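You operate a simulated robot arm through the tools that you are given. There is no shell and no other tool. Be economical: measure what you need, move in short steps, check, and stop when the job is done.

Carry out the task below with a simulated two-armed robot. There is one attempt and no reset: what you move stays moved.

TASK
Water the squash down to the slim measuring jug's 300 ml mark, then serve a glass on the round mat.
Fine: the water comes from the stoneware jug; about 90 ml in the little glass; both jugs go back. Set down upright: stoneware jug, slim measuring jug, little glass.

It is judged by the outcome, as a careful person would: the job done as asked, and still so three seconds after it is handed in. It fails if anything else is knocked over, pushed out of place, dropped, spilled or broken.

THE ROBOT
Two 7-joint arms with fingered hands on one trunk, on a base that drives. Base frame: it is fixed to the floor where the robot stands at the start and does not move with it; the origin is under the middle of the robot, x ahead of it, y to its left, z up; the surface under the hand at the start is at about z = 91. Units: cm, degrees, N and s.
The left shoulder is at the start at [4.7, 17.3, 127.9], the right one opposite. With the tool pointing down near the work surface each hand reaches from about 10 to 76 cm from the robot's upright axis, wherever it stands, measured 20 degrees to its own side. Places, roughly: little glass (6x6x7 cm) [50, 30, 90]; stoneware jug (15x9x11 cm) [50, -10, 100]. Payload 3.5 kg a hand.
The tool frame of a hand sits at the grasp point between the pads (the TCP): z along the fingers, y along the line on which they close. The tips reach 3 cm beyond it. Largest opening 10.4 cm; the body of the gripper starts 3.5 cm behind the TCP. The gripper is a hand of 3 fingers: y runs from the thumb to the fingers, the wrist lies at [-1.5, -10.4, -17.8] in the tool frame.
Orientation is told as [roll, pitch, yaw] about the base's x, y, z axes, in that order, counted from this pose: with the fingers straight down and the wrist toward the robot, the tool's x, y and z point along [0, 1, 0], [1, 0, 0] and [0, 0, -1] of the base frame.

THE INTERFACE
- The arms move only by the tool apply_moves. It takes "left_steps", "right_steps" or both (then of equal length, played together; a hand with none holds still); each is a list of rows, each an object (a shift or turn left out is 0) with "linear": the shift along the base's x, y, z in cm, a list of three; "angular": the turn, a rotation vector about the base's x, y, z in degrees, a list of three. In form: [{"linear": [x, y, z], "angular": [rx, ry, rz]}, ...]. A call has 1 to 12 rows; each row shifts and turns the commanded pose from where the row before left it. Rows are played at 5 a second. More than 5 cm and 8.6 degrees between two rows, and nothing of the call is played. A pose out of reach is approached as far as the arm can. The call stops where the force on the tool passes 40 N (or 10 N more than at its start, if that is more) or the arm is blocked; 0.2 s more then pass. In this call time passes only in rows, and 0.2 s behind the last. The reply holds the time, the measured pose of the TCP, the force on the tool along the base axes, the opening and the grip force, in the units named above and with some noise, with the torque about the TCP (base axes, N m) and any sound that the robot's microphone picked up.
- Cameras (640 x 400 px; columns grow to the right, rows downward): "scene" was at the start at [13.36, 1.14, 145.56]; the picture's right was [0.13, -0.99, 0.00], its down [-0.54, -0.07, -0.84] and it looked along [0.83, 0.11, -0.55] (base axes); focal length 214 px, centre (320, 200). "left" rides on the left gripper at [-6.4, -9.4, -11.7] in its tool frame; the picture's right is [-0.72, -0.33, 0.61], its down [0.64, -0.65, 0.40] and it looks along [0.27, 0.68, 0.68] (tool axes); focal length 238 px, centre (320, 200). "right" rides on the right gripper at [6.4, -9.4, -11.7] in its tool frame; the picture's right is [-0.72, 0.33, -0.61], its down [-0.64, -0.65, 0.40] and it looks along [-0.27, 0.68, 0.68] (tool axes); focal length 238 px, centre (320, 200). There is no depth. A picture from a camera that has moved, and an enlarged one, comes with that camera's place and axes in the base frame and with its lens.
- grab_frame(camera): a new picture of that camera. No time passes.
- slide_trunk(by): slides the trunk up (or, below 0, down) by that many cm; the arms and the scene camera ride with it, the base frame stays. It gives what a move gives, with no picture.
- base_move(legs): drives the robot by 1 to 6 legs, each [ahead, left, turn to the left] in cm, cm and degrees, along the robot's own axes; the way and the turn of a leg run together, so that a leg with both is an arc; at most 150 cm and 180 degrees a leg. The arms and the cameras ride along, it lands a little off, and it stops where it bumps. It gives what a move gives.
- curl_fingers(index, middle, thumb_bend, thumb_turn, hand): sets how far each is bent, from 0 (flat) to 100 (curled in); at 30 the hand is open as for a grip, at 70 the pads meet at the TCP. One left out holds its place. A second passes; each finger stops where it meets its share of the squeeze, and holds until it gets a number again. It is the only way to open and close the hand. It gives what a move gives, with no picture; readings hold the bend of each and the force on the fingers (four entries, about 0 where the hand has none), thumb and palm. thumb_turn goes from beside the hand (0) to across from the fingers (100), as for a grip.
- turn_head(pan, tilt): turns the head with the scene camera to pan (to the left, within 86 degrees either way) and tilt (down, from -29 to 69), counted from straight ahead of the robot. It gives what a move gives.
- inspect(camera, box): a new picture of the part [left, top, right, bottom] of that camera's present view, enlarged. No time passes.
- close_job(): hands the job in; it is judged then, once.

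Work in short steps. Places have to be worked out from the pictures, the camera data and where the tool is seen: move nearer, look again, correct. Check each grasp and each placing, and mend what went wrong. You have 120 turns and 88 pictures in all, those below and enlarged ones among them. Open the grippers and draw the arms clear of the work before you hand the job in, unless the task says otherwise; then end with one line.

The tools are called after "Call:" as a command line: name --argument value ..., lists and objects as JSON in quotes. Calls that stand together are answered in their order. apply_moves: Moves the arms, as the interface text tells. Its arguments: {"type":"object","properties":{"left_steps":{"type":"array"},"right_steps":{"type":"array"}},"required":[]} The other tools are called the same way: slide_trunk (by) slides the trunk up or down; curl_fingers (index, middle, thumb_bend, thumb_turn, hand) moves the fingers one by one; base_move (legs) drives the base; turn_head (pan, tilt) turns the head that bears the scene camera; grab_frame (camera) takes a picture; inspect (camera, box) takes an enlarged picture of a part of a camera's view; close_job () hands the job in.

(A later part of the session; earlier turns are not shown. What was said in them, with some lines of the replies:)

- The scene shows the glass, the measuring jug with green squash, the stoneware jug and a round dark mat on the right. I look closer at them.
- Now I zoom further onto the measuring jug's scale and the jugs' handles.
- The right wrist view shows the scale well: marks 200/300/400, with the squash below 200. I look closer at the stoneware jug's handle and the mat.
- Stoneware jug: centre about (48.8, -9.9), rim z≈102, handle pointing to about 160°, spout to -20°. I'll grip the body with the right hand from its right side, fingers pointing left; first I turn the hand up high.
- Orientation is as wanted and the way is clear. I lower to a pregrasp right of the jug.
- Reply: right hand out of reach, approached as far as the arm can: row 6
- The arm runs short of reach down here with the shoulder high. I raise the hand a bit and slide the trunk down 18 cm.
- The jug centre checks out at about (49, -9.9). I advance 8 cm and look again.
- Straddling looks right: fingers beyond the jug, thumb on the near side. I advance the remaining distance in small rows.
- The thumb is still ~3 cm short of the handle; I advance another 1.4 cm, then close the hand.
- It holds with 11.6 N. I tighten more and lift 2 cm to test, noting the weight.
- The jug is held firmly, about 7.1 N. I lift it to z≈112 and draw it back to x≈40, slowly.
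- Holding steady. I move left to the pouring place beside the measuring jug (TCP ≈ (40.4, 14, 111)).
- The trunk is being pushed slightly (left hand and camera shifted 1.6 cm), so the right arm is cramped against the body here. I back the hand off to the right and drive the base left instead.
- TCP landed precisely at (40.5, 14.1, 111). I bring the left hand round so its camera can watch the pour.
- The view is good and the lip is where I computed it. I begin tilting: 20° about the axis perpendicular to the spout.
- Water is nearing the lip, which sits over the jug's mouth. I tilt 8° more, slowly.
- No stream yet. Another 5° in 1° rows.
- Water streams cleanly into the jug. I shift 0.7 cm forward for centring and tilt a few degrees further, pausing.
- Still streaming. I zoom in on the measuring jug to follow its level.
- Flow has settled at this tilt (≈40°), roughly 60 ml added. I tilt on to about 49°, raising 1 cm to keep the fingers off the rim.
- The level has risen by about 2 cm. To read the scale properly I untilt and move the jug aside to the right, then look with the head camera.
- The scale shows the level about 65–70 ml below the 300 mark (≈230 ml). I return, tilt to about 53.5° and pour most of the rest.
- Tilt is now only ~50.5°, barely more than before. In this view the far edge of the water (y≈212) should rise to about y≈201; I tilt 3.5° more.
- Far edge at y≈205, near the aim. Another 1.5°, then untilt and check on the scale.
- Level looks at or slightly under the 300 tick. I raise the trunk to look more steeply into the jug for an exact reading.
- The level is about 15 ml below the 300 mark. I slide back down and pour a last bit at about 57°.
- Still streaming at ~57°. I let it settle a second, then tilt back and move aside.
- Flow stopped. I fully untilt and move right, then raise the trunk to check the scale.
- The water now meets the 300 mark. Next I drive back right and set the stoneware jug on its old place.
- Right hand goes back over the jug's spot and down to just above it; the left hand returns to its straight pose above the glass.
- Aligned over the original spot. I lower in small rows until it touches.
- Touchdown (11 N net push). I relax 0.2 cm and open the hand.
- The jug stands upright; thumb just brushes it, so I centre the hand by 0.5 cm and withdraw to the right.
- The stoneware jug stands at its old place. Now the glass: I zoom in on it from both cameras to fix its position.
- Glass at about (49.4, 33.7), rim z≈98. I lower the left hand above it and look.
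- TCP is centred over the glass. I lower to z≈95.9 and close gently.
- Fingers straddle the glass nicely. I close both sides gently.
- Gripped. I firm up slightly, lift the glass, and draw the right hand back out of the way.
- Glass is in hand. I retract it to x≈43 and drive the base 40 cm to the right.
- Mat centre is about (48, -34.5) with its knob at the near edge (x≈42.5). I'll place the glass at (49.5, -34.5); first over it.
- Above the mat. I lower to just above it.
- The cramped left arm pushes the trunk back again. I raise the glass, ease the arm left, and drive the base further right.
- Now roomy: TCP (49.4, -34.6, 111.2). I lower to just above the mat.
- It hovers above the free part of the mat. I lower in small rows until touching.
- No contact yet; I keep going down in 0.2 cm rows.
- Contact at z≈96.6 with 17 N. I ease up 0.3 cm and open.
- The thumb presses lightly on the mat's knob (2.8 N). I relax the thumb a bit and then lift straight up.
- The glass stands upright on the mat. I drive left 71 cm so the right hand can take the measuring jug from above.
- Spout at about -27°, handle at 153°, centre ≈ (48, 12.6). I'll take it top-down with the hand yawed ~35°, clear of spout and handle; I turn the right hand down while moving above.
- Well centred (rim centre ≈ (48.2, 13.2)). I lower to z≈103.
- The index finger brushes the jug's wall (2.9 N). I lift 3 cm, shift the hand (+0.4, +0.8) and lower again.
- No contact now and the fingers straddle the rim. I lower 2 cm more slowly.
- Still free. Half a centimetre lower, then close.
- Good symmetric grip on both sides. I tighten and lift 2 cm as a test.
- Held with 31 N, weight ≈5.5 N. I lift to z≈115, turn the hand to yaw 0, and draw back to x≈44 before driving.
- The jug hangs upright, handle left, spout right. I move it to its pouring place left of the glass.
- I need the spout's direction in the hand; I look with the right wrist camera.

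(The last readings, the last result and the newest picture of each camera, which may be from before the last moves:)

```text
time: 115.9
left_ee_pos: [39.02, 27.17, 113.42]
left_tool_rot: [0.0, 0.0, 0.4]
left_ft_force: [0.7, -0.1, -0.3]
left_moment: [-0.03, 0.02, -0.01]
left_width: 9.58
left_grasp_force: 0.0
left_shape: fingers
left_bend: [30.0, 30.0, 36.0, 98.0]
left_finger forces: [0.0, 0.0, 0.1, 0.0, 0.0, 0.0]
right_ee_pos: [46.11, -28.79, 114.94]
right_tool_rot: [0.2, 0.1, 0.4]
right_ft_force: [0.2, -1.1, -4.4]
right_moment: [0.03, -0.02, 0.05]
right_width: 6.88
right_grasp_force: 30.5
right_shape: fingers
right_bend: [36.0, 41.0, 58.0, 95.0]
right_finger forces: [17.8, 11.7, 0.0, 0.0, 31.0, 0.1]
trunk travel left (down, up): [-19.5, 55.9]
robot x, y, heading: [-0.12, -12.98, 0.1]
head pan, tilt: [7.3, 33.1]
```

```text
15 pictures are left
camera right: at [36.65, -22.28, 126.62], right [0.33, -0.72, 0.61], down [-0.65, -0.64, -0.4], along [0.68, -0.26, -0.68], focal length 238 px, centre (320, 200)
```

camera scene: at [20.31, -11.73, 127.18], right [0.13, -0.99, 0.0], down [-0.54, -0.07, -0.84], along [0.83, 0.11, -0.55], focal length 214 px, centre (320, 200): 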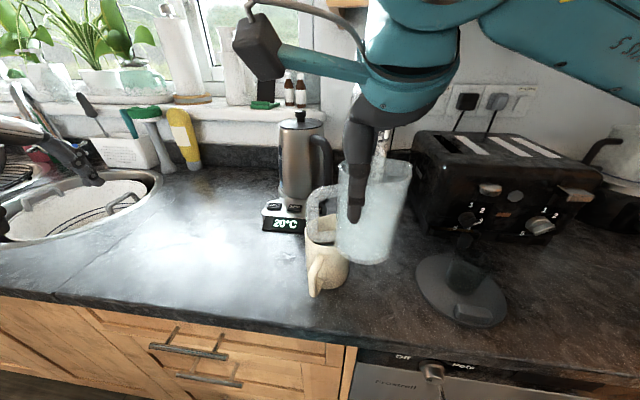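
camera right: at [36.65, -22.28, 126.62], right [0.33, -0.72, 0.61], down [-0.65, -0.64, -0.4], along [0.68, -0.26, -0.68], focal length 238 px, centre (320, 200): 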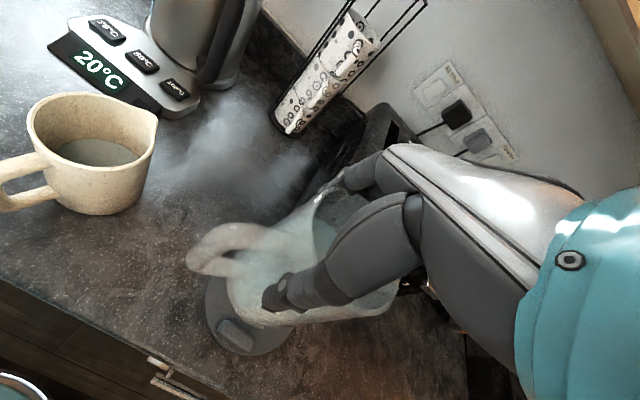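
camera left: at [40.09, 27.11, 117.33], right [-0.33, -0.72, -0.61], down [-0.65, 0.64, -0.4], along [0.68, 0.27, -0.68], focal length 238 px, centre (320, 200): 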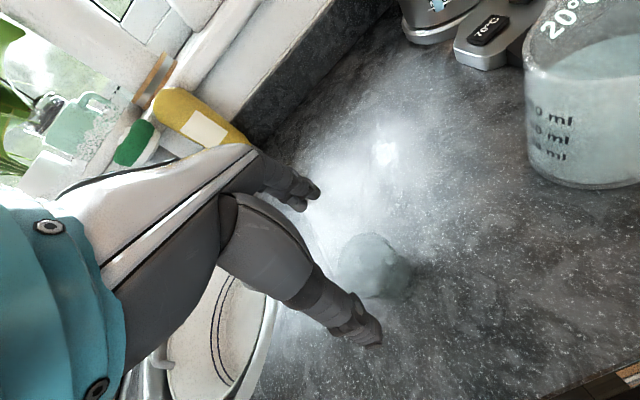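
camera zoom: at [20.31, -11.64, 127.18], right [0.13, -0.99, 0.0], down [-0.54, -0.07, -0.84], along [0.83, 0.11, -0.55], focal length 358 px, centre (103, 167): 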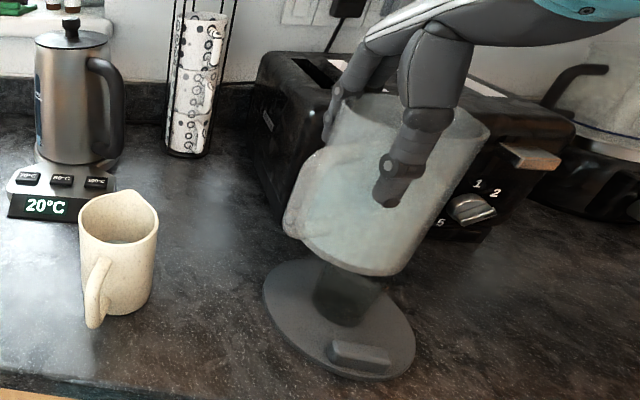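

I zoom on the jug's mouth to identify the spout.

Call:
inspect --camera "right" --box '[180, 160, 420, 340]'

Call:
inspect --camera "scene" --box '[470, 110, 590, 290]'

```text
2.22 times, centred on (300, 250) of right
camera zoom: at [36.65, -22.28, 126.62], right [0.33, -0.72, 0.61], down [-0.65, -0.64, -0.4], along [0.68, -0.26, -0.68], focal length 530 px, centre (364, 89)
```

zoom: 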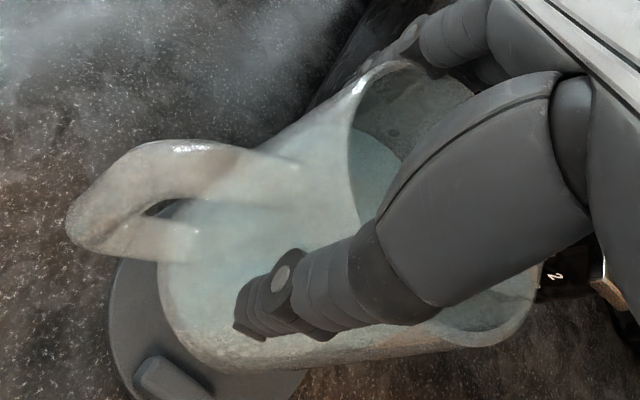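

```text
2.22 times, centred on (530, 200) of scene
camera zoom: at [20.31, -11.64, 127.18], right [0.13, -0.99, 0.0], down [-0.54, -0.07, -0.84], along [0.83, 0.11, -0.55], focal length 477 px, centre (-147, 200)
```

zoom: 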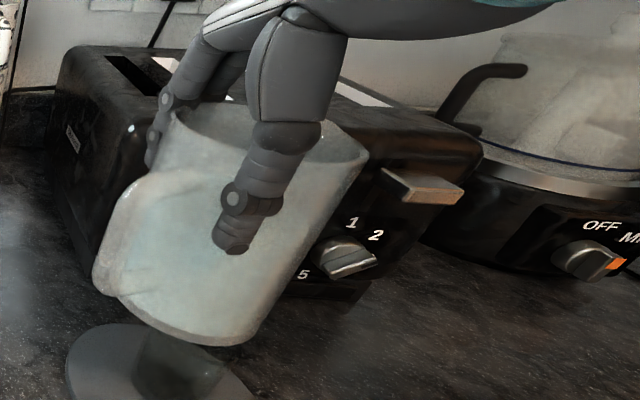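

Handle at ~123–127° means the spout points to about -57°, just behind the hand. I shift 1 cm forward and tilt 36° (no flow expected yet).

Call:
apply_moves --right_steps '[{"linear": [0.5, 0, 0], "angular": [2.5, 1.6, 0]}, {"linear": [0.5, 0, 0], "angular": [4.2, 2.7, 0]}, {"angular": [4.2, 2.7, 0]}, {"angular": [4.2, 2.7, 0]}, {"angular": [4.2, 2.7, 0]}, {"angular": [4.2, 2.7, 0]}, {"angular": [4.2, 2.7, 0]}, {"angular": [2.5, 1.6, 0]}]'

Call:
inspect --camera "scene" --box '[400, 110, 580, 330]'

```text
time: 117.7
left_ee_pos: [39.06, 27.36, 113.39]
left_tool_rot: [0.0, -0.1, 0.3]
left_ft_force: [-0.7, -0.5, 0.5]
left_moment: [0.0, 0.0, 0.02]
left_width: 9.56
left_grasp_force: 0.2
left_shape: fingers
left_bend: [30.0, 30.0, 36.0, 98.0]
left_finger forces: [0.1, 0.0, 0.1, 0.0, 0.0, 0.0]
right_ee_pos: [46.83, -28.59, 114.86]
right_tool_rot: [31.7, 18.3, 5.5]
right_ft_force: [0.7, 0.0, -5.0]
right_moment: [-0.07, -0.15, 0.01]
right_width: 6.86
right_grasp_force: 30.3
right_shape: fingers
right_bend: [36.0, 41.0, 58.0, 96.0]
right_finger forces: [18.2, 12.8, 0.1, 0.0, 30.1, 0.0]
trunk travel left (down, up): [-19.5, 55.9]
robot x, y, heading: [0.0, -12.72, 0.2]
head pan, tilt: [7.3, 33.1]
```

```text
1.82 times, centred on (490, 220) of scene
camera zoom: at [20.31, -11.64, 127.18], right [0.13, -0.99, 0.0], down [-0.54, -0.07, -0.84], along [0.83, 0.11, -0.55], focal length 390 px, centre (11, 164)
```

zoom: 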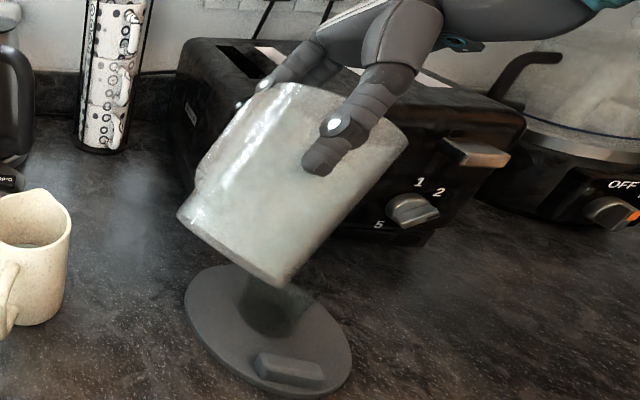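

The jug tilts with the hand. I lower 7 cm and tilt another 6°, still expected just before flow.

Call:
apply_moves --right_steps '[{"linear": [0, 0, -1.5]}, {"linear": [0, 0, -2]}, {"linear": [0, 0, -2]}, {"linear": [0, 0, -1.5]}, {"angular": [1.68, 1.09, 0]}, {"angular": [1.68, 1.09, 0]}, {"angular": [1.68, 1.09, 0]}, {}]'

Call:
inspect --camera "scene" --box '[400, 150, 560, 330]'

```text
time: 119.5
left_ee_pos: [39.14, 27.42, 113.5]
left_tool_rot: [0.0, 0.0, 0.4]
left_ft_force: [-0.4, -0.2, -0.1]
left_moment: [-0.02, 0.0, -0.02]
left_width: 9.59
left_grasp_force: 0.0
left_shape: fingers
left_bend: [30.0, 30.0, 36.0, 98.0]
left_finger forces: [0.0, 0.0, 0.0, 0.2, 0.1, 0.1]
right_ee_pos: [47.09, -28.44, 108.0]
right_tool_rot: [37.1, 21.1, 7.4]
right_ft_force: [-0.8, 0.2, -4.3]
right_moment: [-0.14, -0.11, -0.02]
right_width: 6.86
right_grasp_force: 30.8
right_shape: fingers
right_bend: [36.0, 41.0, 58.0, 96.0]
right_finger forces: [18.3, 12.9, 0.0, 0.0, 29.9, 0.0]
trunk travel left (down, up): [-19.5, 55.9]
robot x, y, heading: [0.0, -13.06, 0.3]
head pan, tilt: [7.3, 33.1]
```

```text
2.22 times, centred on (480, 240) of scene
camera zoom: at [20.31, -11.63, 127.18], right [0.13, -0.99, 0.0], down [-0.54, -0.07, -0.84], along [0.83, 0.11, -0.55], focal length 477 px, centre (-36, 111)
```

zoom: 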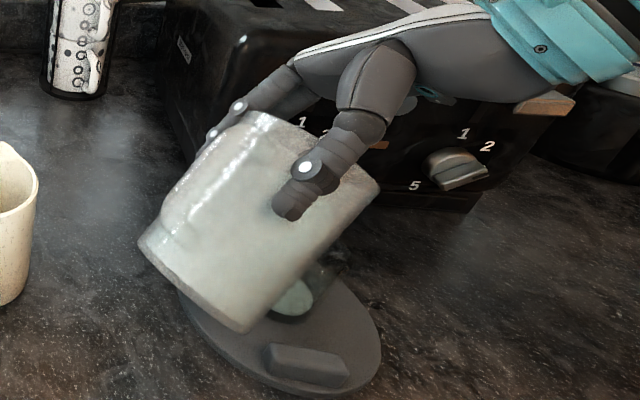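

A little liquid already shows in the glass, so pouring has begun at ~42°. I tilt 4° more in 1° rows.

Call:
apply_moves --right_steps '[{"angular": [0.84, 0.545, 0]}, {"angular": [0.84, 0.545, 0]}, {"angular": [0.84, 0.545, 0]}, {"angular": [0.84, 0.545, 0]}, {}, {}, {}, {}]'

Call:
inspect --camera "scene" --box '[440, 180, 540, 310]'

```text
time: 121.3
left_ee_pos: [39.04, 27.3, 113.32]
left_tool_rot: [-0.1, 0.0, 0.5]
left_ft_force: [-0.2, -0.3, -0.6]
left_moment: [-0.03, 0.0, 0.0]
left_width: 9.58
left_grasp_force: 0.1
left_shape: fingers
left_bend: [30.0, 30.0, 36.0, 98.0]
left_finger forces: [0.0, 0.0, 0.1, 0.0, 0.1, 0.0]
right_ee_pos: [47.2, -28.54, 107.89]
right_tool_rot: [41.1, 22.7, 8.9]
right_ft_force: [-1.2, -0.3, -4.6]
right_moment: [-0.12, -0.13, 0.03]
right_width: 6.86
right_grasp_force: 30.6
right_shape: fingers
right_bend: [36.0, 41.0, 58.0, 96.0]
right_finger forces: [18.3, 12.9, 0.0, 0.0, 30.0, 0.0]
trunk travel left (down, up): [-19.5, 55.9]
robot x, y, heading: [-0.19, -12.88, 0.2]
head pan, tilt: [7.3, 33.1]
```

```text
3.08 times, centred on (490, 245) of scene
camera zoom: at [20.31, -11.63, 127.18], right [0.13, -0.99, 0.0], down [-0.54, -0.07, -0.84], along [0.83, 0.11, -0.55], focal length 660 px, centre (-203, 62)
```

zoom: 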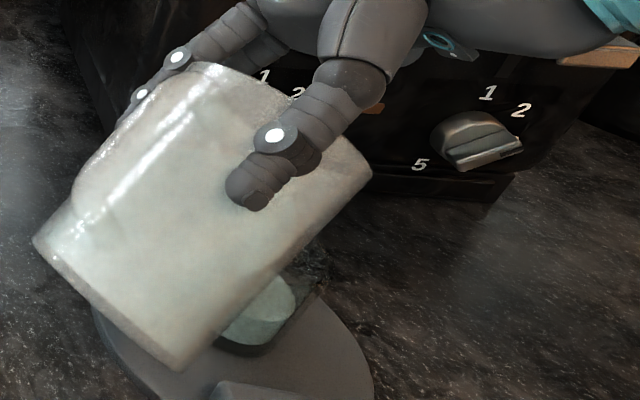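

I untilt, draw the jug back and check how full the glass is and that nothing spilled.

Call:
apply_moves --right_steps '[{"angular": [-4.2, -2.7, 0]}, {"angular": [-5, -3.25, 0]}, {"angular": [-5, -3.25, 0]}, {"linear": [0, 0, 1.5], "angular": [-5, -3.25, 0]}, {"linear": [0, 0.5, 2], "angular": [-5, -3.25, 0]}, {"linear": [-0.7, 1.5, 2], "angular": [-5, -3.25, 0]}, {"linear": [-0.7, 2, 1.5], "angular": [-5, -3.25, 0]}, {"linear": [-0.7, 2, 0], "angular": [-4.4, -2.86, 0]}, {"linear": [-0.5, 2, 0]}, {"linear": [-0.4, 2, 0]}, {"linear": [0, 1.5, 0]}, {}]'

Call:
inspect --camera "scene" --box '[400, 210, 530, 340]'

```text
time: 123.9
left_ee_pos: [39.09, 27.21, 113.44]
left_tool_rot: [-0.1, 0.0, 0.3]
left_ft_force: [0.0, -0.6, -0.6]
left_moment: [0.01, -0.01, -0.01]
left_width: 9.57
left_grasp_force: 0.1
left_shape: fingers
left_bend: [30.0, 30.0, 36.0, 98.0]
left_finger forces: [0.1, 0.0, 0.1, 0.0, 0.0, 0.0]
right_ee_pos: [43.98, -17.02, 115.0]
right_tool_rot: [0.0, -0.1, 0.4]
right_ft_force: [0.8, -0.4, -4.2]
right_moment: [0.04, -0.02, -0.01]
right_width: 6.83
right_grasp_force: 30.4
right_shape: fingers
right_bend: [36.0, 41.0, 58.0, 96.0]
right_finger forces: [17.8, 11.7, 0.0, 0.0, 30.0, 0.1]
trunk travel left (down, up): [-19.5, 55.9]
robot x, y, heading: [-0.47, -12.98, 0.4]
head pan, tilt: [7.3, 33.1]
```

```text
3.08 times, centred on (465, 275) of scene
camera zoom: at [20.31, -11.64, 127.18], right [0.13, -0.99, 0.0], down [-0.54, -0.07, -0.84], along [0.83, 0.11, -0.55], focal length 660 px, centre (-126, -31)
```

zoom: 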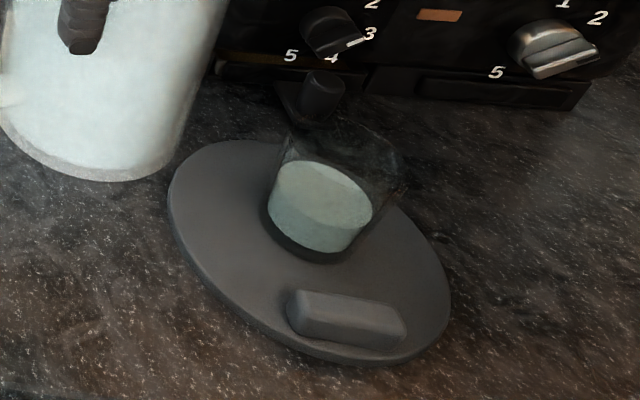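

No spill; the glass holds roughly 45 ml. I return (a bit nearer in x to centre the stream) and tilt again, this time on to about 50°.

Call:
apply_moves --right_steps '[{"linear": [0.2, -1, 0]}, {"linear": [0.4, -2, 0]}, {"linear": [0.5, -2, 0]}, {"linear": [0.5, -2, 0]}, {"linear": [0.5, -2, 0]}, {"linear": [0.3, -1.6, 0]}, {"linear": [0, -1, 0]}]'

Call:
apply_moves --right_steps '[{"angular": [4.2, 2.7, 0]}, {"angular": [5, 3.25, 0]}, {"angular": [5, 3.25, 0]}, {"angular": [5, 3.25, 0]}, {"angular": [5, 3.25, 0]}, {"linear": [0, 0, -2], "angular": [3.36, 2.18, 0]}, {"linear": [0, 0, -2], "angular": [2.52, 1.64, 0]}, {"linear": [0, 0, -2]}, {"linear": [0, 0, -1]}]'

```text
time: 125.5
left_ee_pos: [39.12, 27.27, 113.41]
left_tool_rot: [-0.1, 0.1, 0.4]
left_ft_force: [0.4, 0.3, -1.0]
left_moment: [0.0, 0.0, 0.0]
left_width: 9.58
left_grasp_force: 0.1
left_shape: fingers
left_bend: [30.0, 30.0, 36.0, 98.0]
left_finger forces: [0.0, 0.0, 0.1, 0.0, 0.1, 0.1]
right_ee_pos: [46.46, -28.8, 114.96]
right_tool_rot: [0.0, -0.2, 0.3]
right_ft_force: [-0.1, 0.4, -4.2]
right_moment: [0.04, 0.0, 0.01]
right_width: 6.83
right_grasp_force: 29.9
right_shape: fingers
right_bend: [36.0, 41.0, 57.0, 96.0]
right_finger forces: [17.7, 11.6, 0.0, 0.1, 30.0, 0.0]
trunk travel left (down, up): [-19.5, 55.9]
robot x, y, heading: [0.06, -12.76, 0.2]
head pan, tilt: [7.3, 33.1]
```

```text
time: 127.5
left_ee_pos: [39.13, 27.24, 113.48]
left_tool_rot: [0.1, 0.1, 0.4]
left_ft_force: [-0.4, 0.4, -0.4]
left_moment: [-0.03, -0.02, 0.0]
left_width: 9.59
left_grasp_force: 0.1
left_shape: fingers
left_bend: [30.0, 30.0, 36.0, 98.0]
left_finger forces: [0.0, 0.0, 0.1, 0.0, 0.1, 0.0]
right_ee_pos: [46.43, -28.76, 108.08]
right_tool_rot: [31.4, 18.4, 5.6]
right_ft_force: [0.1, -0.1, -4.6]
right_moment: [-0.08, -0.08, 0.0]
right_width: 6.82
right_grasp_force: 30.4
right_shape: fingers
right_bend: [36.0, 41.0, 57.0, 96.0]
right_finger forces: [18.0, 12.9, 0.0, 0.0, 29.3, 0.1]
trunk travel left (down, up): [-19.5, 55.9]
robot x, y, heading: [-0.08, -12.82, 0.2]
head pan, tilt: [7.3, 33.1]
```

In place at ~36°. I tilt on to ~50° and let it settle.

Call:
apply_moves --right_steps '[{"angular": [2.52, 1.64, 0]}, {"angular": [2.52, 1.64, 0]}, {"angular": [2.52, 1.64, 0]}, {"angular": [0.84, 0.545, 0]}, {"angular": [0.84, 0.545, 0]}, {"angular": [0.84, 0.545, 0]}, {"angular": [0.84, 0.545, 0]}, {"angular": [1.1, 0.7, 0]}, {}, {}, {}, {}]'

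Call:
apply_moves --right_steps '[{}, {}, {"angular": [-4.2, -2.7, 0]}, {"angular": [-5, -3.25, 0]}, {"angular": [-5, -3.25, 0]}, {"linear": [0, 0, 1.5], "angular": [-5, -3.25, 0]}, {"linear": [0, 0.5, 2], "angular": [-5, -3.25, 0]}, {"linear": [-0.7, 1.5, 2], "angular": [-5, -3.25, 0]}, {"linear": [-0.7, 2, 1.5], "angular": [-5, -3.25, 0]}, {"linear": [-0.6, 2, 0], "angular": [-5, -3.25, 0]}, {"linear": [-0.4, 3, 0], "angular": [-3, -1.9, 0]}, {"linear": [0, 2.5, 0]}]'

Call:
inspect --camera "scene" --box '[400, 210, 530, 340]'

```text
time: 130.1
left_ee_pos: [39.16, 27.23, 113.57]
left_tool_rot: [0.0, 0.0, 0.4]
left_ft_force: [0.3, -0.4, 0.4]
left_moment: [-0.03, 0.02, 0.01]
left_width: 9.56
left_grasp_force: 0.1
left_shape: fingers
left_bend: [30.0, 30.0, 36.0, 98.0]
left_finger forces: [0.1, 0.1, 0.0, 0.0, 0.0, 0.0]
right_ee_pos: [46.41, -28.69, 107.99]
right_tool_rot: [45.3, 24.4, 10.6]
right_ft_force: [0.1, 0.1, -4.3]
right_moment: [-0.15, -0.1, 0.03]
right_width: 6.82
right_grasp_force: 29.9
right_shape: fingers
right_bend: [36.0, 41.0, 57.0, 96.0]
right_finger forces: [18.2, 13.1, 0.0, 0.0, 29.1, 0.0]
trunk travel left (down, up): [-19.5, 55.9]
robot x, y, heading: [-0.18, -12.88, 0.1]
head pan, tilt: [7.3, 33.1]
```

```text
time: 132.7
left_ee_pos: [39.19, 27.37, 113.48]
left_tool_rot: [-0.1, 0.1, 0.4]
left_ft_force: [-0.2, 0.5, -1.2]
left_moment: [0.02, 0.01, 0.0]
left_width: 9.6
left_grasp_force: 0.0
left_shape: fingers
left_bend: [30.0, 30.0, 36.0, 98.0]
left_finger forces: [0.0, 0.1, 0.0, 0.0, 0.0, 0.0]
right_ee_pos: [43.92, -16.99, 114.93]
right_tool_rot: [0.0, -0.2, 0.3]
right_ft_force: [-0.3, -0.1, -3.2]
right_moment: [0.01, -0.03, -0.02]
right_width: 6.8
right_grasp_force: 29.4
right_shape: fingers
right_bend: [36.0, 41.0, 57.0, 95.0]
right_finger forces: [17.8, 11.8, 0.1, 0.0, 29.4, 0.0]
trunk travel left (down, up): [-19.5, 55.9]
robot x, y, heading: [0.06, -13.19, 0.2]
head pan, tilt: [7.3, 33.1]
```

```text
3.08 times, centred on (465, 275) of scene
camera zoom: at [20.31, -11.59, 127.18], right [0.13, -0.99, 0.0], down [-0.54, -0.07, -0.84], along [0.83, 0.11, -0.55], focal length 660 px, centre (-126, -31)
```

zoom: 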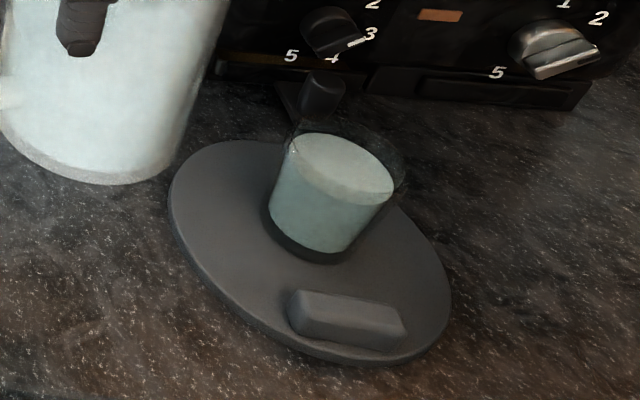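

The glass is filled to roughly 90–100 ml with no spill. I drive back left to return the measuring jug.

Call:
base_move --legs '[[0, 14, 0], [0, 14, 0]]'

```text
time: 134.9
left_ee_pos: [39.06, 55.28, 113.47]
left_tool_rot: [-0.1, 0.0, 0.5]
left_ft_force: [-0.5, 0.4, -0.2]
left_moment: [-0.03, 0.03, 0.01]
left_width: 9.58
left_grasp_force: 0.0
left_shape: fingers
left_bend: [30.0, 30.0, 36.0, 98.0]
left_finger forces: [0.0, 0.1, 0.0, 0.0, 0.0, 0.1]
right_ee_pos: [43.79, 10.94, 114.92]
right_tool_rot: [-0.1, 0.0, 0.3]
right_ft_force: [0.2, 0.9, -4.8]
right_moment: [0.0, -0.01, -0.04]
right_width: 6.79
right_grasp_force: 29.7
right_shape: fingers
right_bend: [36.0, 41.0, 57.0, 95.0]
right_finger forces: [17.8, 11.9, 0.0, 0.0, 29.4, 0.0]
trunk travel left (down, up): [-19.5, 55.9]
robot x, y, heading: [-0.28, 15.28, 0.3]
head pan, tilt: [7.3, 33.1]
```

Now the hand turns back to yaw 35° over the jug's old spot and lowers to just above the counter.

Call:
apply_moves --right_steps '[{"linear": [0.4, 0.3, 0], "angular": [0, 0, 4]}, {"linear": [0.7, 0.4, 0], "angular": [0, 0, 5]}, {"linear": [0.8, 0.5, 0], "angular": [0, 0, 5]}, {"linear": [0.8, 0.5, 0], "angular": [0, 0, 6]}, {"linear": [0.8, 0.5, -0.5], "angular": [0, 0, 6]}, {"linear": [0.6, 0.3, -1], "angular": [0, 0, 5]}, {"linear": [0.4, 0.15, -1.5], "angular": [0, 0, 3.6]}, {"linear": [0, 0, -2]}, {"linear": [0, 0, -2]}, {"linear": [0, 0, -2]}, {"linear": [0, 0, -1.5]}, {"linear": [0, 0, -1]}]'

Call:
apply_moves --right_steps '[{"linear": [0, 0, -0.5]}, {"linear": [0, 0, -0.4]}, {"linear": [0, 0, -0.3]}, {"linear": [0, 0, -0.2]}, {}]'

```text
time: 137.6
left_ee_pos: [39.03, 55.1, 113.51]
left_tool_rot: [-0.1, 0.0, 0.4]
left_ft_force: [-0.1, -0.2, -0.8]
left_moment: [0.0, -0.02, 0.01]
left_width: 9.58
left_grasp_force: 0.1
left_shape: fingers
left_bend: [30.0, 30.0, 36.0, 98.0]
left_finger forces: [0.0, 0.0, 0.1, 0.1, 0.0, 0.0]
right_ee_pos: [48.31, 13.65, 103.38]
right_tool_rot: [0.0, -0.1, 34.9]
right_ft_force: [0.3, 0.6, -4.7]
right_moment: [0.04, -0.01, 0.0]
right_width: 6.8
right_grasp_force: 29.3
right_shape: fingers
right_bend: [36.0, 41.0, 57.0, 95.0]
right_finger forces: [17.8, 11.9, 0.0, 0.0, 29.0, 0.0]
trunk travel left (down, up): [-19.5, 55.9]
robot x, y, heading: [-0.22, 14.8, 0.3]
head pan, tilt: [7.3, 33.1]
```

```text
time: 138.8
left_ee_pos: [39.05, 55.1, 113.45]
left_tool_rot: [0.0, 0.0, 0.4]
left_ft_force: [-0.2, 0.2, -0.4]
left_moment: [-0.01, 0.0, 0.02]
left_width: 9.58
left_grasp_force: 0.1
left_shape: fingers
left_bend: [30.0, 30.0, 36.0, 98.0]
left_finger forces: [0.0, 0.1, 0.0, 0.1, 0.0, 0.0]
right_ee_pos: [48.19, 13.61, 102.02]
right_tool_rot: [0.1, -0.1, 34.9]
right_ft_force: [0.2, -0.2, -3.6]
right_moment: [0.03, -0.02, -0.03]
right_width: 6.82
right_grasp_force: 28.8
right_shape: fingers
right_bend: [36.0, 41.0, 57.0, 95.0]
right_finger forces: [17.8, 11.9, 0.0, 0.0, 29.0, 0.0]
trunk travel left (down, up): [-19.5, 55.9]
robot x, y, heading: [-0.26, 15.09, 0.2]
head pan, tilt: [7.3, 33.1]
```

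Not yet touching at 102.0; I continue in 0.2 cm rows.

Call:
apply_moves --right_steps '[{"linear": [0, 0, -0.2]}, {"linear": [0, 0, -0.2]}, {"linear": [0, 0, -0.15]}, {}]'

```text
time: 139.8
left_ee_pos: [38.93, 55.13, 113.5]
left_tool_rot: [0.0, 0.0, 0.4]
left_ft_force: [0.0, -0.6, -0.1]
left_moment: [0.0, 0.01, 0.03]
left_width: 9.58
left_grasp_force: 0.1
left_shape: fingers
left_bend: [30.0, 30.0, 36.0, 98.0]
left_finger forces: [0.0, 0.0, 0.0, 0.0, 0.1, 0.0]
right_ee_pos: [48.07, 13.55, 101.71]
right_tool_rot: [0.0, -0.5, 34.9]
right_ft_force: [-1.2, 0.7, 9.3]
right_moment: [0.23, -0.47, 0.04]
right_width: 6.83
right_grasp_force: 31.7
right_shape: fingers
right_bend: [36.0, 41.0, 58.0, 96.0]
right_finger forces: [20.2, 12.6, 0.0, 0.0, 30.5, 0.0]
trunk travel left (down, up): [-19.5, 55.9]
robot x, y, heading: [-0.38, 15.55, 0.3]
head pan, tilt: [7.3, 33.1]
```

Touchdown. I ease off 0.1 cm and open the hand.

Call:
apply_moves --right_steps '[{"linear": [0, 0, 0.12]}, {}]'

Call:
curl_fingers --hand "right" --index 30 --middle 30 --thumb_bend 30

```text
time: 140.3
left_ee_pos: [38.99, 55.09, 113.42]
left_tool_rot: [0.0, 0.0, 0.4]
left_ft_force: [-0.2, -0.5, 0.8]
left_moment: [-0.01, 0.01, -0.02]
left_width: 9.59
left_grasp_force: 0.0
left_shape: fingers
left_bend: [30.0, 30.0, 36.0, 98.0]
left_finger forces: [0.0, 0.0, 0.0, 0.0, 0.0, 0.0]
right_ee_pos: [48.08, 13.77, 101.59]
right_tool_rot: [-0.1, -0.1, 34.8]
right_ft_force: [-1.2, 0.7, 8.1]
right_moment: [0.18, -0.35, 0.03]
right_width: 6.8
right_grasp_force: 30.9
right_shape: fingers
right_bend: [36.0, 41.0, 58.0, 95.0]
right_finger forces: [19.6, 12.3, 0.0, 0.0, 30.4, 0.0]
trunk travel left (down, up): [-19.5, 55.9]
robot x, y, heading: [-0.08, 15.19, 0.2]
head pan, tilt: [7.3, 33.1]
```

```text
time: 141.3
left_ee_pos: [38.91, 55.11, 113.5]
left_tool_rot: [-0.1, 0.0, 0.3]
left_ft_force: [-0.6, 0.5, -0.1]
left_moment: [0.0, 0.02, -0.05]
left_width: 9.56
left_grasp_force: 0.1
left_shape: fingers
left_bend: [30.0, 30.0, 36.0, 98.0]
left_finger forces: [0.1, 0.0, 0.0, 0.0, 0.0, 0.0]
right_ee_pos: [48.27, 13.57, 101.51]
right_tool_rot: [0.0, -0.1, 34.8]
right_ft_force: [0.2, 0.1, -0.4]
right_moment: [-0.02, 0.02, 0.02]
right_width: 10.31
right_grasp_force: 0.2
right_shape: fingers
right_bend: [30.0, 30.0, 30.0, 97.0]
right_finger forces: [0.1, 0.1, 0.0, 0.0, 0.0, 0.0]
trunk travel left (down, up): [-19.5, 55.9]
robot x, y, heading: [-0.41, 14.66, 0.6]
head pan, tilt: [7.3, 33.1]
```

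Fully released with no contact forces. I raise the hand straight up, slide to the right at height, and read the jug's scale.

Call:
apply_moves --right_steps '[{"linear": [0, 0, 1]}, {"linear": [0, 0, 2]}, {"linear": [0, 0, 3]}, {"linear": [0, 0, 4]}, {"linear": [0, 0, 4]}, {"linear": [0, 0, 4]}, {"linear": [-2, -4, 2]}, {"linear": [-2, -4, 0]}, {"linear": [-2, -4, 0]}, {"linear": [-2, -4, 0]}, {"linear": [-1, -4, 0]}]'

Call:
slide_trunk --by 12

Call:
inspect --camera "scene" --box '[325, 220, 385, 290]'

```text
time: 143.8
left_ee_pos: [38.95, 55.0, 113.53]
left_tool_rot: [0.0, 0.0, 0.4]
left_ft_force: [0.3, -0.6, 0.0]
left_moment: [0.0, 0.02, 0.01]
left_width: 9.57
left_grasp_force: 0.0
left_shape: fingers
left_bend: [30.0, 30.0, 36.0, 98.0]
left_finger forces: [0.0, 0.0, 0.0, 0.0, 0.1, 0.1]
right_ee_pos: [39.26, -6.61, 121.87]
right_tool_rot: [0.0, -0.1, 34.8]
right_ft_force: [0.2, 0.7, -0.3]
right_moment: [0.04, 0.0, 0.01]
right_width: 10.31
right_grasp_force: 0.1
right_shape: fingers
right_bend: [30.0, 30.0, 30.0, 97.0]
right_finger forces: [0.0, 0.0, 0.0, 0.0, 0.0, 0.0]
trunk travel left (down, up): [-19.5, 55.9]
robot x, y, heading: [-0.31, 15.19, 0.4]
head pan, tilt: [7.3, 33.1]
```

```text
time: 145.2
left_ee_pos: [39.01, 55.15, 125.51]
left_tool_rot: [0.1, 0.1, 0.2]
left_ft_force: [0.8, -0.4, 0.5]
left_moment: [-0.02, -0.02, -0.03]
left_width: 9.58
left_grasp_force: 0.1
left_shape: fingers
left_bend: [30.0, 30.0, 36.0, 98.0]
left_finger forces: [0.1, 0.1, 0.0, 0.0, 0.0, 0.0]
right_ee_pos: [39.25, -6.5, 133.65]
right_tool_rot: [0.0, -0.1, 34.9]
right_ft_force: [-0.1, 0.1, -0.7]
right_moment: [-0.05, -0.01, -0.01]
right_width: 10.28
right_grasp_force: 0.1
right_shape: fingers
right_bend: [30.0, 30.0, 30.0, 97.0]
right_finger forces: [0.0, 0.0, 0.0, 0.0, 0.0, 0.0]
trunk travel left (down, up): [-31.5, 43.9]
robot x, y, heading: [-0.21, 14.92, 0.4]
head pan, tilt: [7.3, 33.1]
```

```text
5.71 times, centred on (355, 255) of scene
camera zoom: at [15.04, 16.24, 139.47], right [0.13, -0.99, 0.0], down [-0.54, -0.07, -0.84], along [0.83, 0.11, -0.55], focal length 1226 px, centre (120, -114)
```

zoom: 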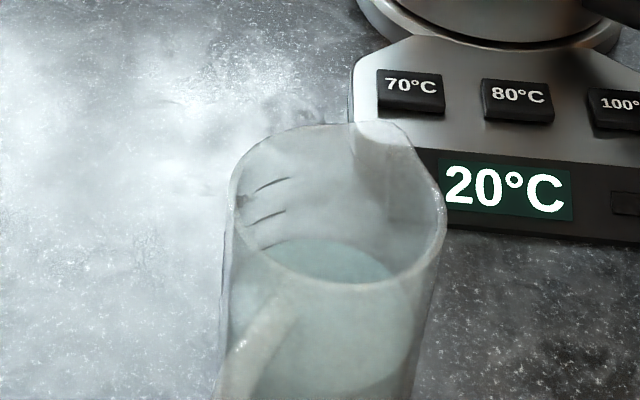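

The scale now reads about 200 ml, so the glass got roughly 95–100 ml. I draw both arms back and take a final look.

Call:
apply_moves --right_steps '[{"linear": [-3, -2, 1]}, {"linear": [-3, -2, 1]}, {"linear": [-2, -2, 1]}]' --left_steps '[{"linear": [-2, 0, 1]}, {"linear": [-2, 0, 1]}, {"linear": [-1, 0, 1]}]'

Call:
curl_fingers --hand "left" --thumb_bend 30

Call:
turn_head --pan -15 --tilt 33

Call:
grab_frame --camera "scene"

```text
time: 146.1
left_ee_pos: [34.0, 55.15, 128.33]
left_tool_rot: [0.0, 0.0, 0.4]
left_ft_force: [0.2, 0.5, 0.5]
left_moment: [0.05, -0.02, 0.04]
left_width: 9.58
left_grasp_force: 0.0
left_shape: fingers
left_bend: [30.0, 30.0, 36.0, 98.0]
left_finger forces: [0.0, 0.1, 0.1, 0.1, 0.0, 0.0]
right_ee_pos: [30.85, -12.55, 136.66]
right_tool_rot: [0.0, -0.3, 34.9]
right_ft_force: [0.4, 0.0, 0.3]
right_moment: [0.01, 0.03, -0.04]
right_width: 10.28
right_grasp_force: 0.0
right_shape: fingers
right_bend: [30.0, 30.0, 30.0, 97.0]
right_finger forces: [0.0, 0.1, 0.0, 0.0, 0.1, 0.0]
trunk travel left (down, up): [-31.5, 43.9]
robot x, y, heading: [-0.52, 15.09, 0.8]
head pan, tilt: [7.3, 33.1]
```

```text
time: 147.1
left_ee_pos: [34.11, 55.19, 128.41]
left_tool_rot: [-0.1, 0.0, 0.5]
left_ft_force: [0.0, -0.4, -0.1]
left_moment: [0.02, -0.02, 0.0]
left_width: 10.27
left_grasp_force: 0.1
left_shape: fingers
left_bend: [30.0, 30.0, 30.0, 98.0]
left_finger forces: [0.1, 0.0, 0.1, 0.0, 0.0, 0.1]
right_ee_pos: [31.0, -12.4, 136.57]
right_tool_rot: [-0.1, -0.1, 35.0]
right_ft_force: [0.1, 0.1, 0.0]
right_moment: [-0.02, 0.02, -0.01]
right_width: 10.33
right_grasp_force: 0.1
right_shape: fingers
right_bend: [30.0, 30.0, 30.0, 97.0]
right_finger forces: [0.0, 0.0, 0.0, 0.1, 0.0, 0.0]
trunk travel left (down, up): [-31.5, 43.9]
robot x, y, heading: [-0.08, 14.84, 0.5]
head pan, tilt: [7.3, 33.1]
```

```text
time: 147.9
left_ee_pos: [34.0, 55.23, 128.32]
left_tool_rot: [0.0, -0.1, 0.4]
left_ft_force: [-0.9, -0.3, 1.2]
left_moment: [0.01, -0.02, -0.01]
left_width: 10.26
left_grasp_force: 0.0
left_shape: fingers
left_bend: [30.0, 30.0, 30.0, 98.0]
left_finger forces: [0.1, 0.0, 0.1, 0.1, 0.0, 0.0]
right_ee_pos: [31.02, -12.51, 136.84]
right_tool_rot: [0.0, -0.1, 35.0]
right_ft_force: [-0.4, 0.0, -0.3]
right_moment: [-0.04, -0.01, -0.01]
right_width: 10.33
right_grasp_force: 0.0
right_shape: fingers
right_bend: [30.0, 30.0, 30.0, 97.0]
right_finger forces: [0.0, 0.0, 0.0, 0.1, 0.0, 0.0]
trunk travel left (down, up): [-31.5, 43.9]
robot x, y, heading: [-0.16, 14.91, 0.2]
head pan, tilt: [-15.0, 33.0]
```

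```text
6 pictures are left
camera scene: at [14.78, 12.8, 139.5], right [-0.25, -0.97, 0.0], down [-0.53, 0.14, -0.84], along [0.81, -0.21, -0.54], focal length 214 px, centre (320, 200)
```

scene: 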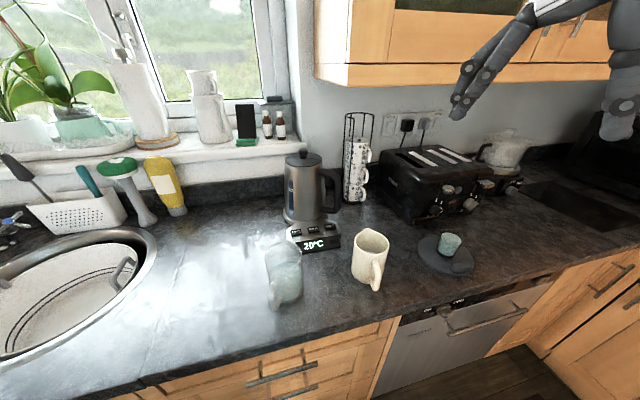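

Everything stands upright: both jugs at their places, the filled glass on the mat, arms clear. I hand the job in.

Call:
close_job

```text
The job is handed in.
```

The squash is watered down to the 300 ml mark, and a glass of it is on the round mat. The glass holds roughly 95–100 ml, a little over the 90 ml asked. Both jugs are back in their places and upright, and I saw no spills.
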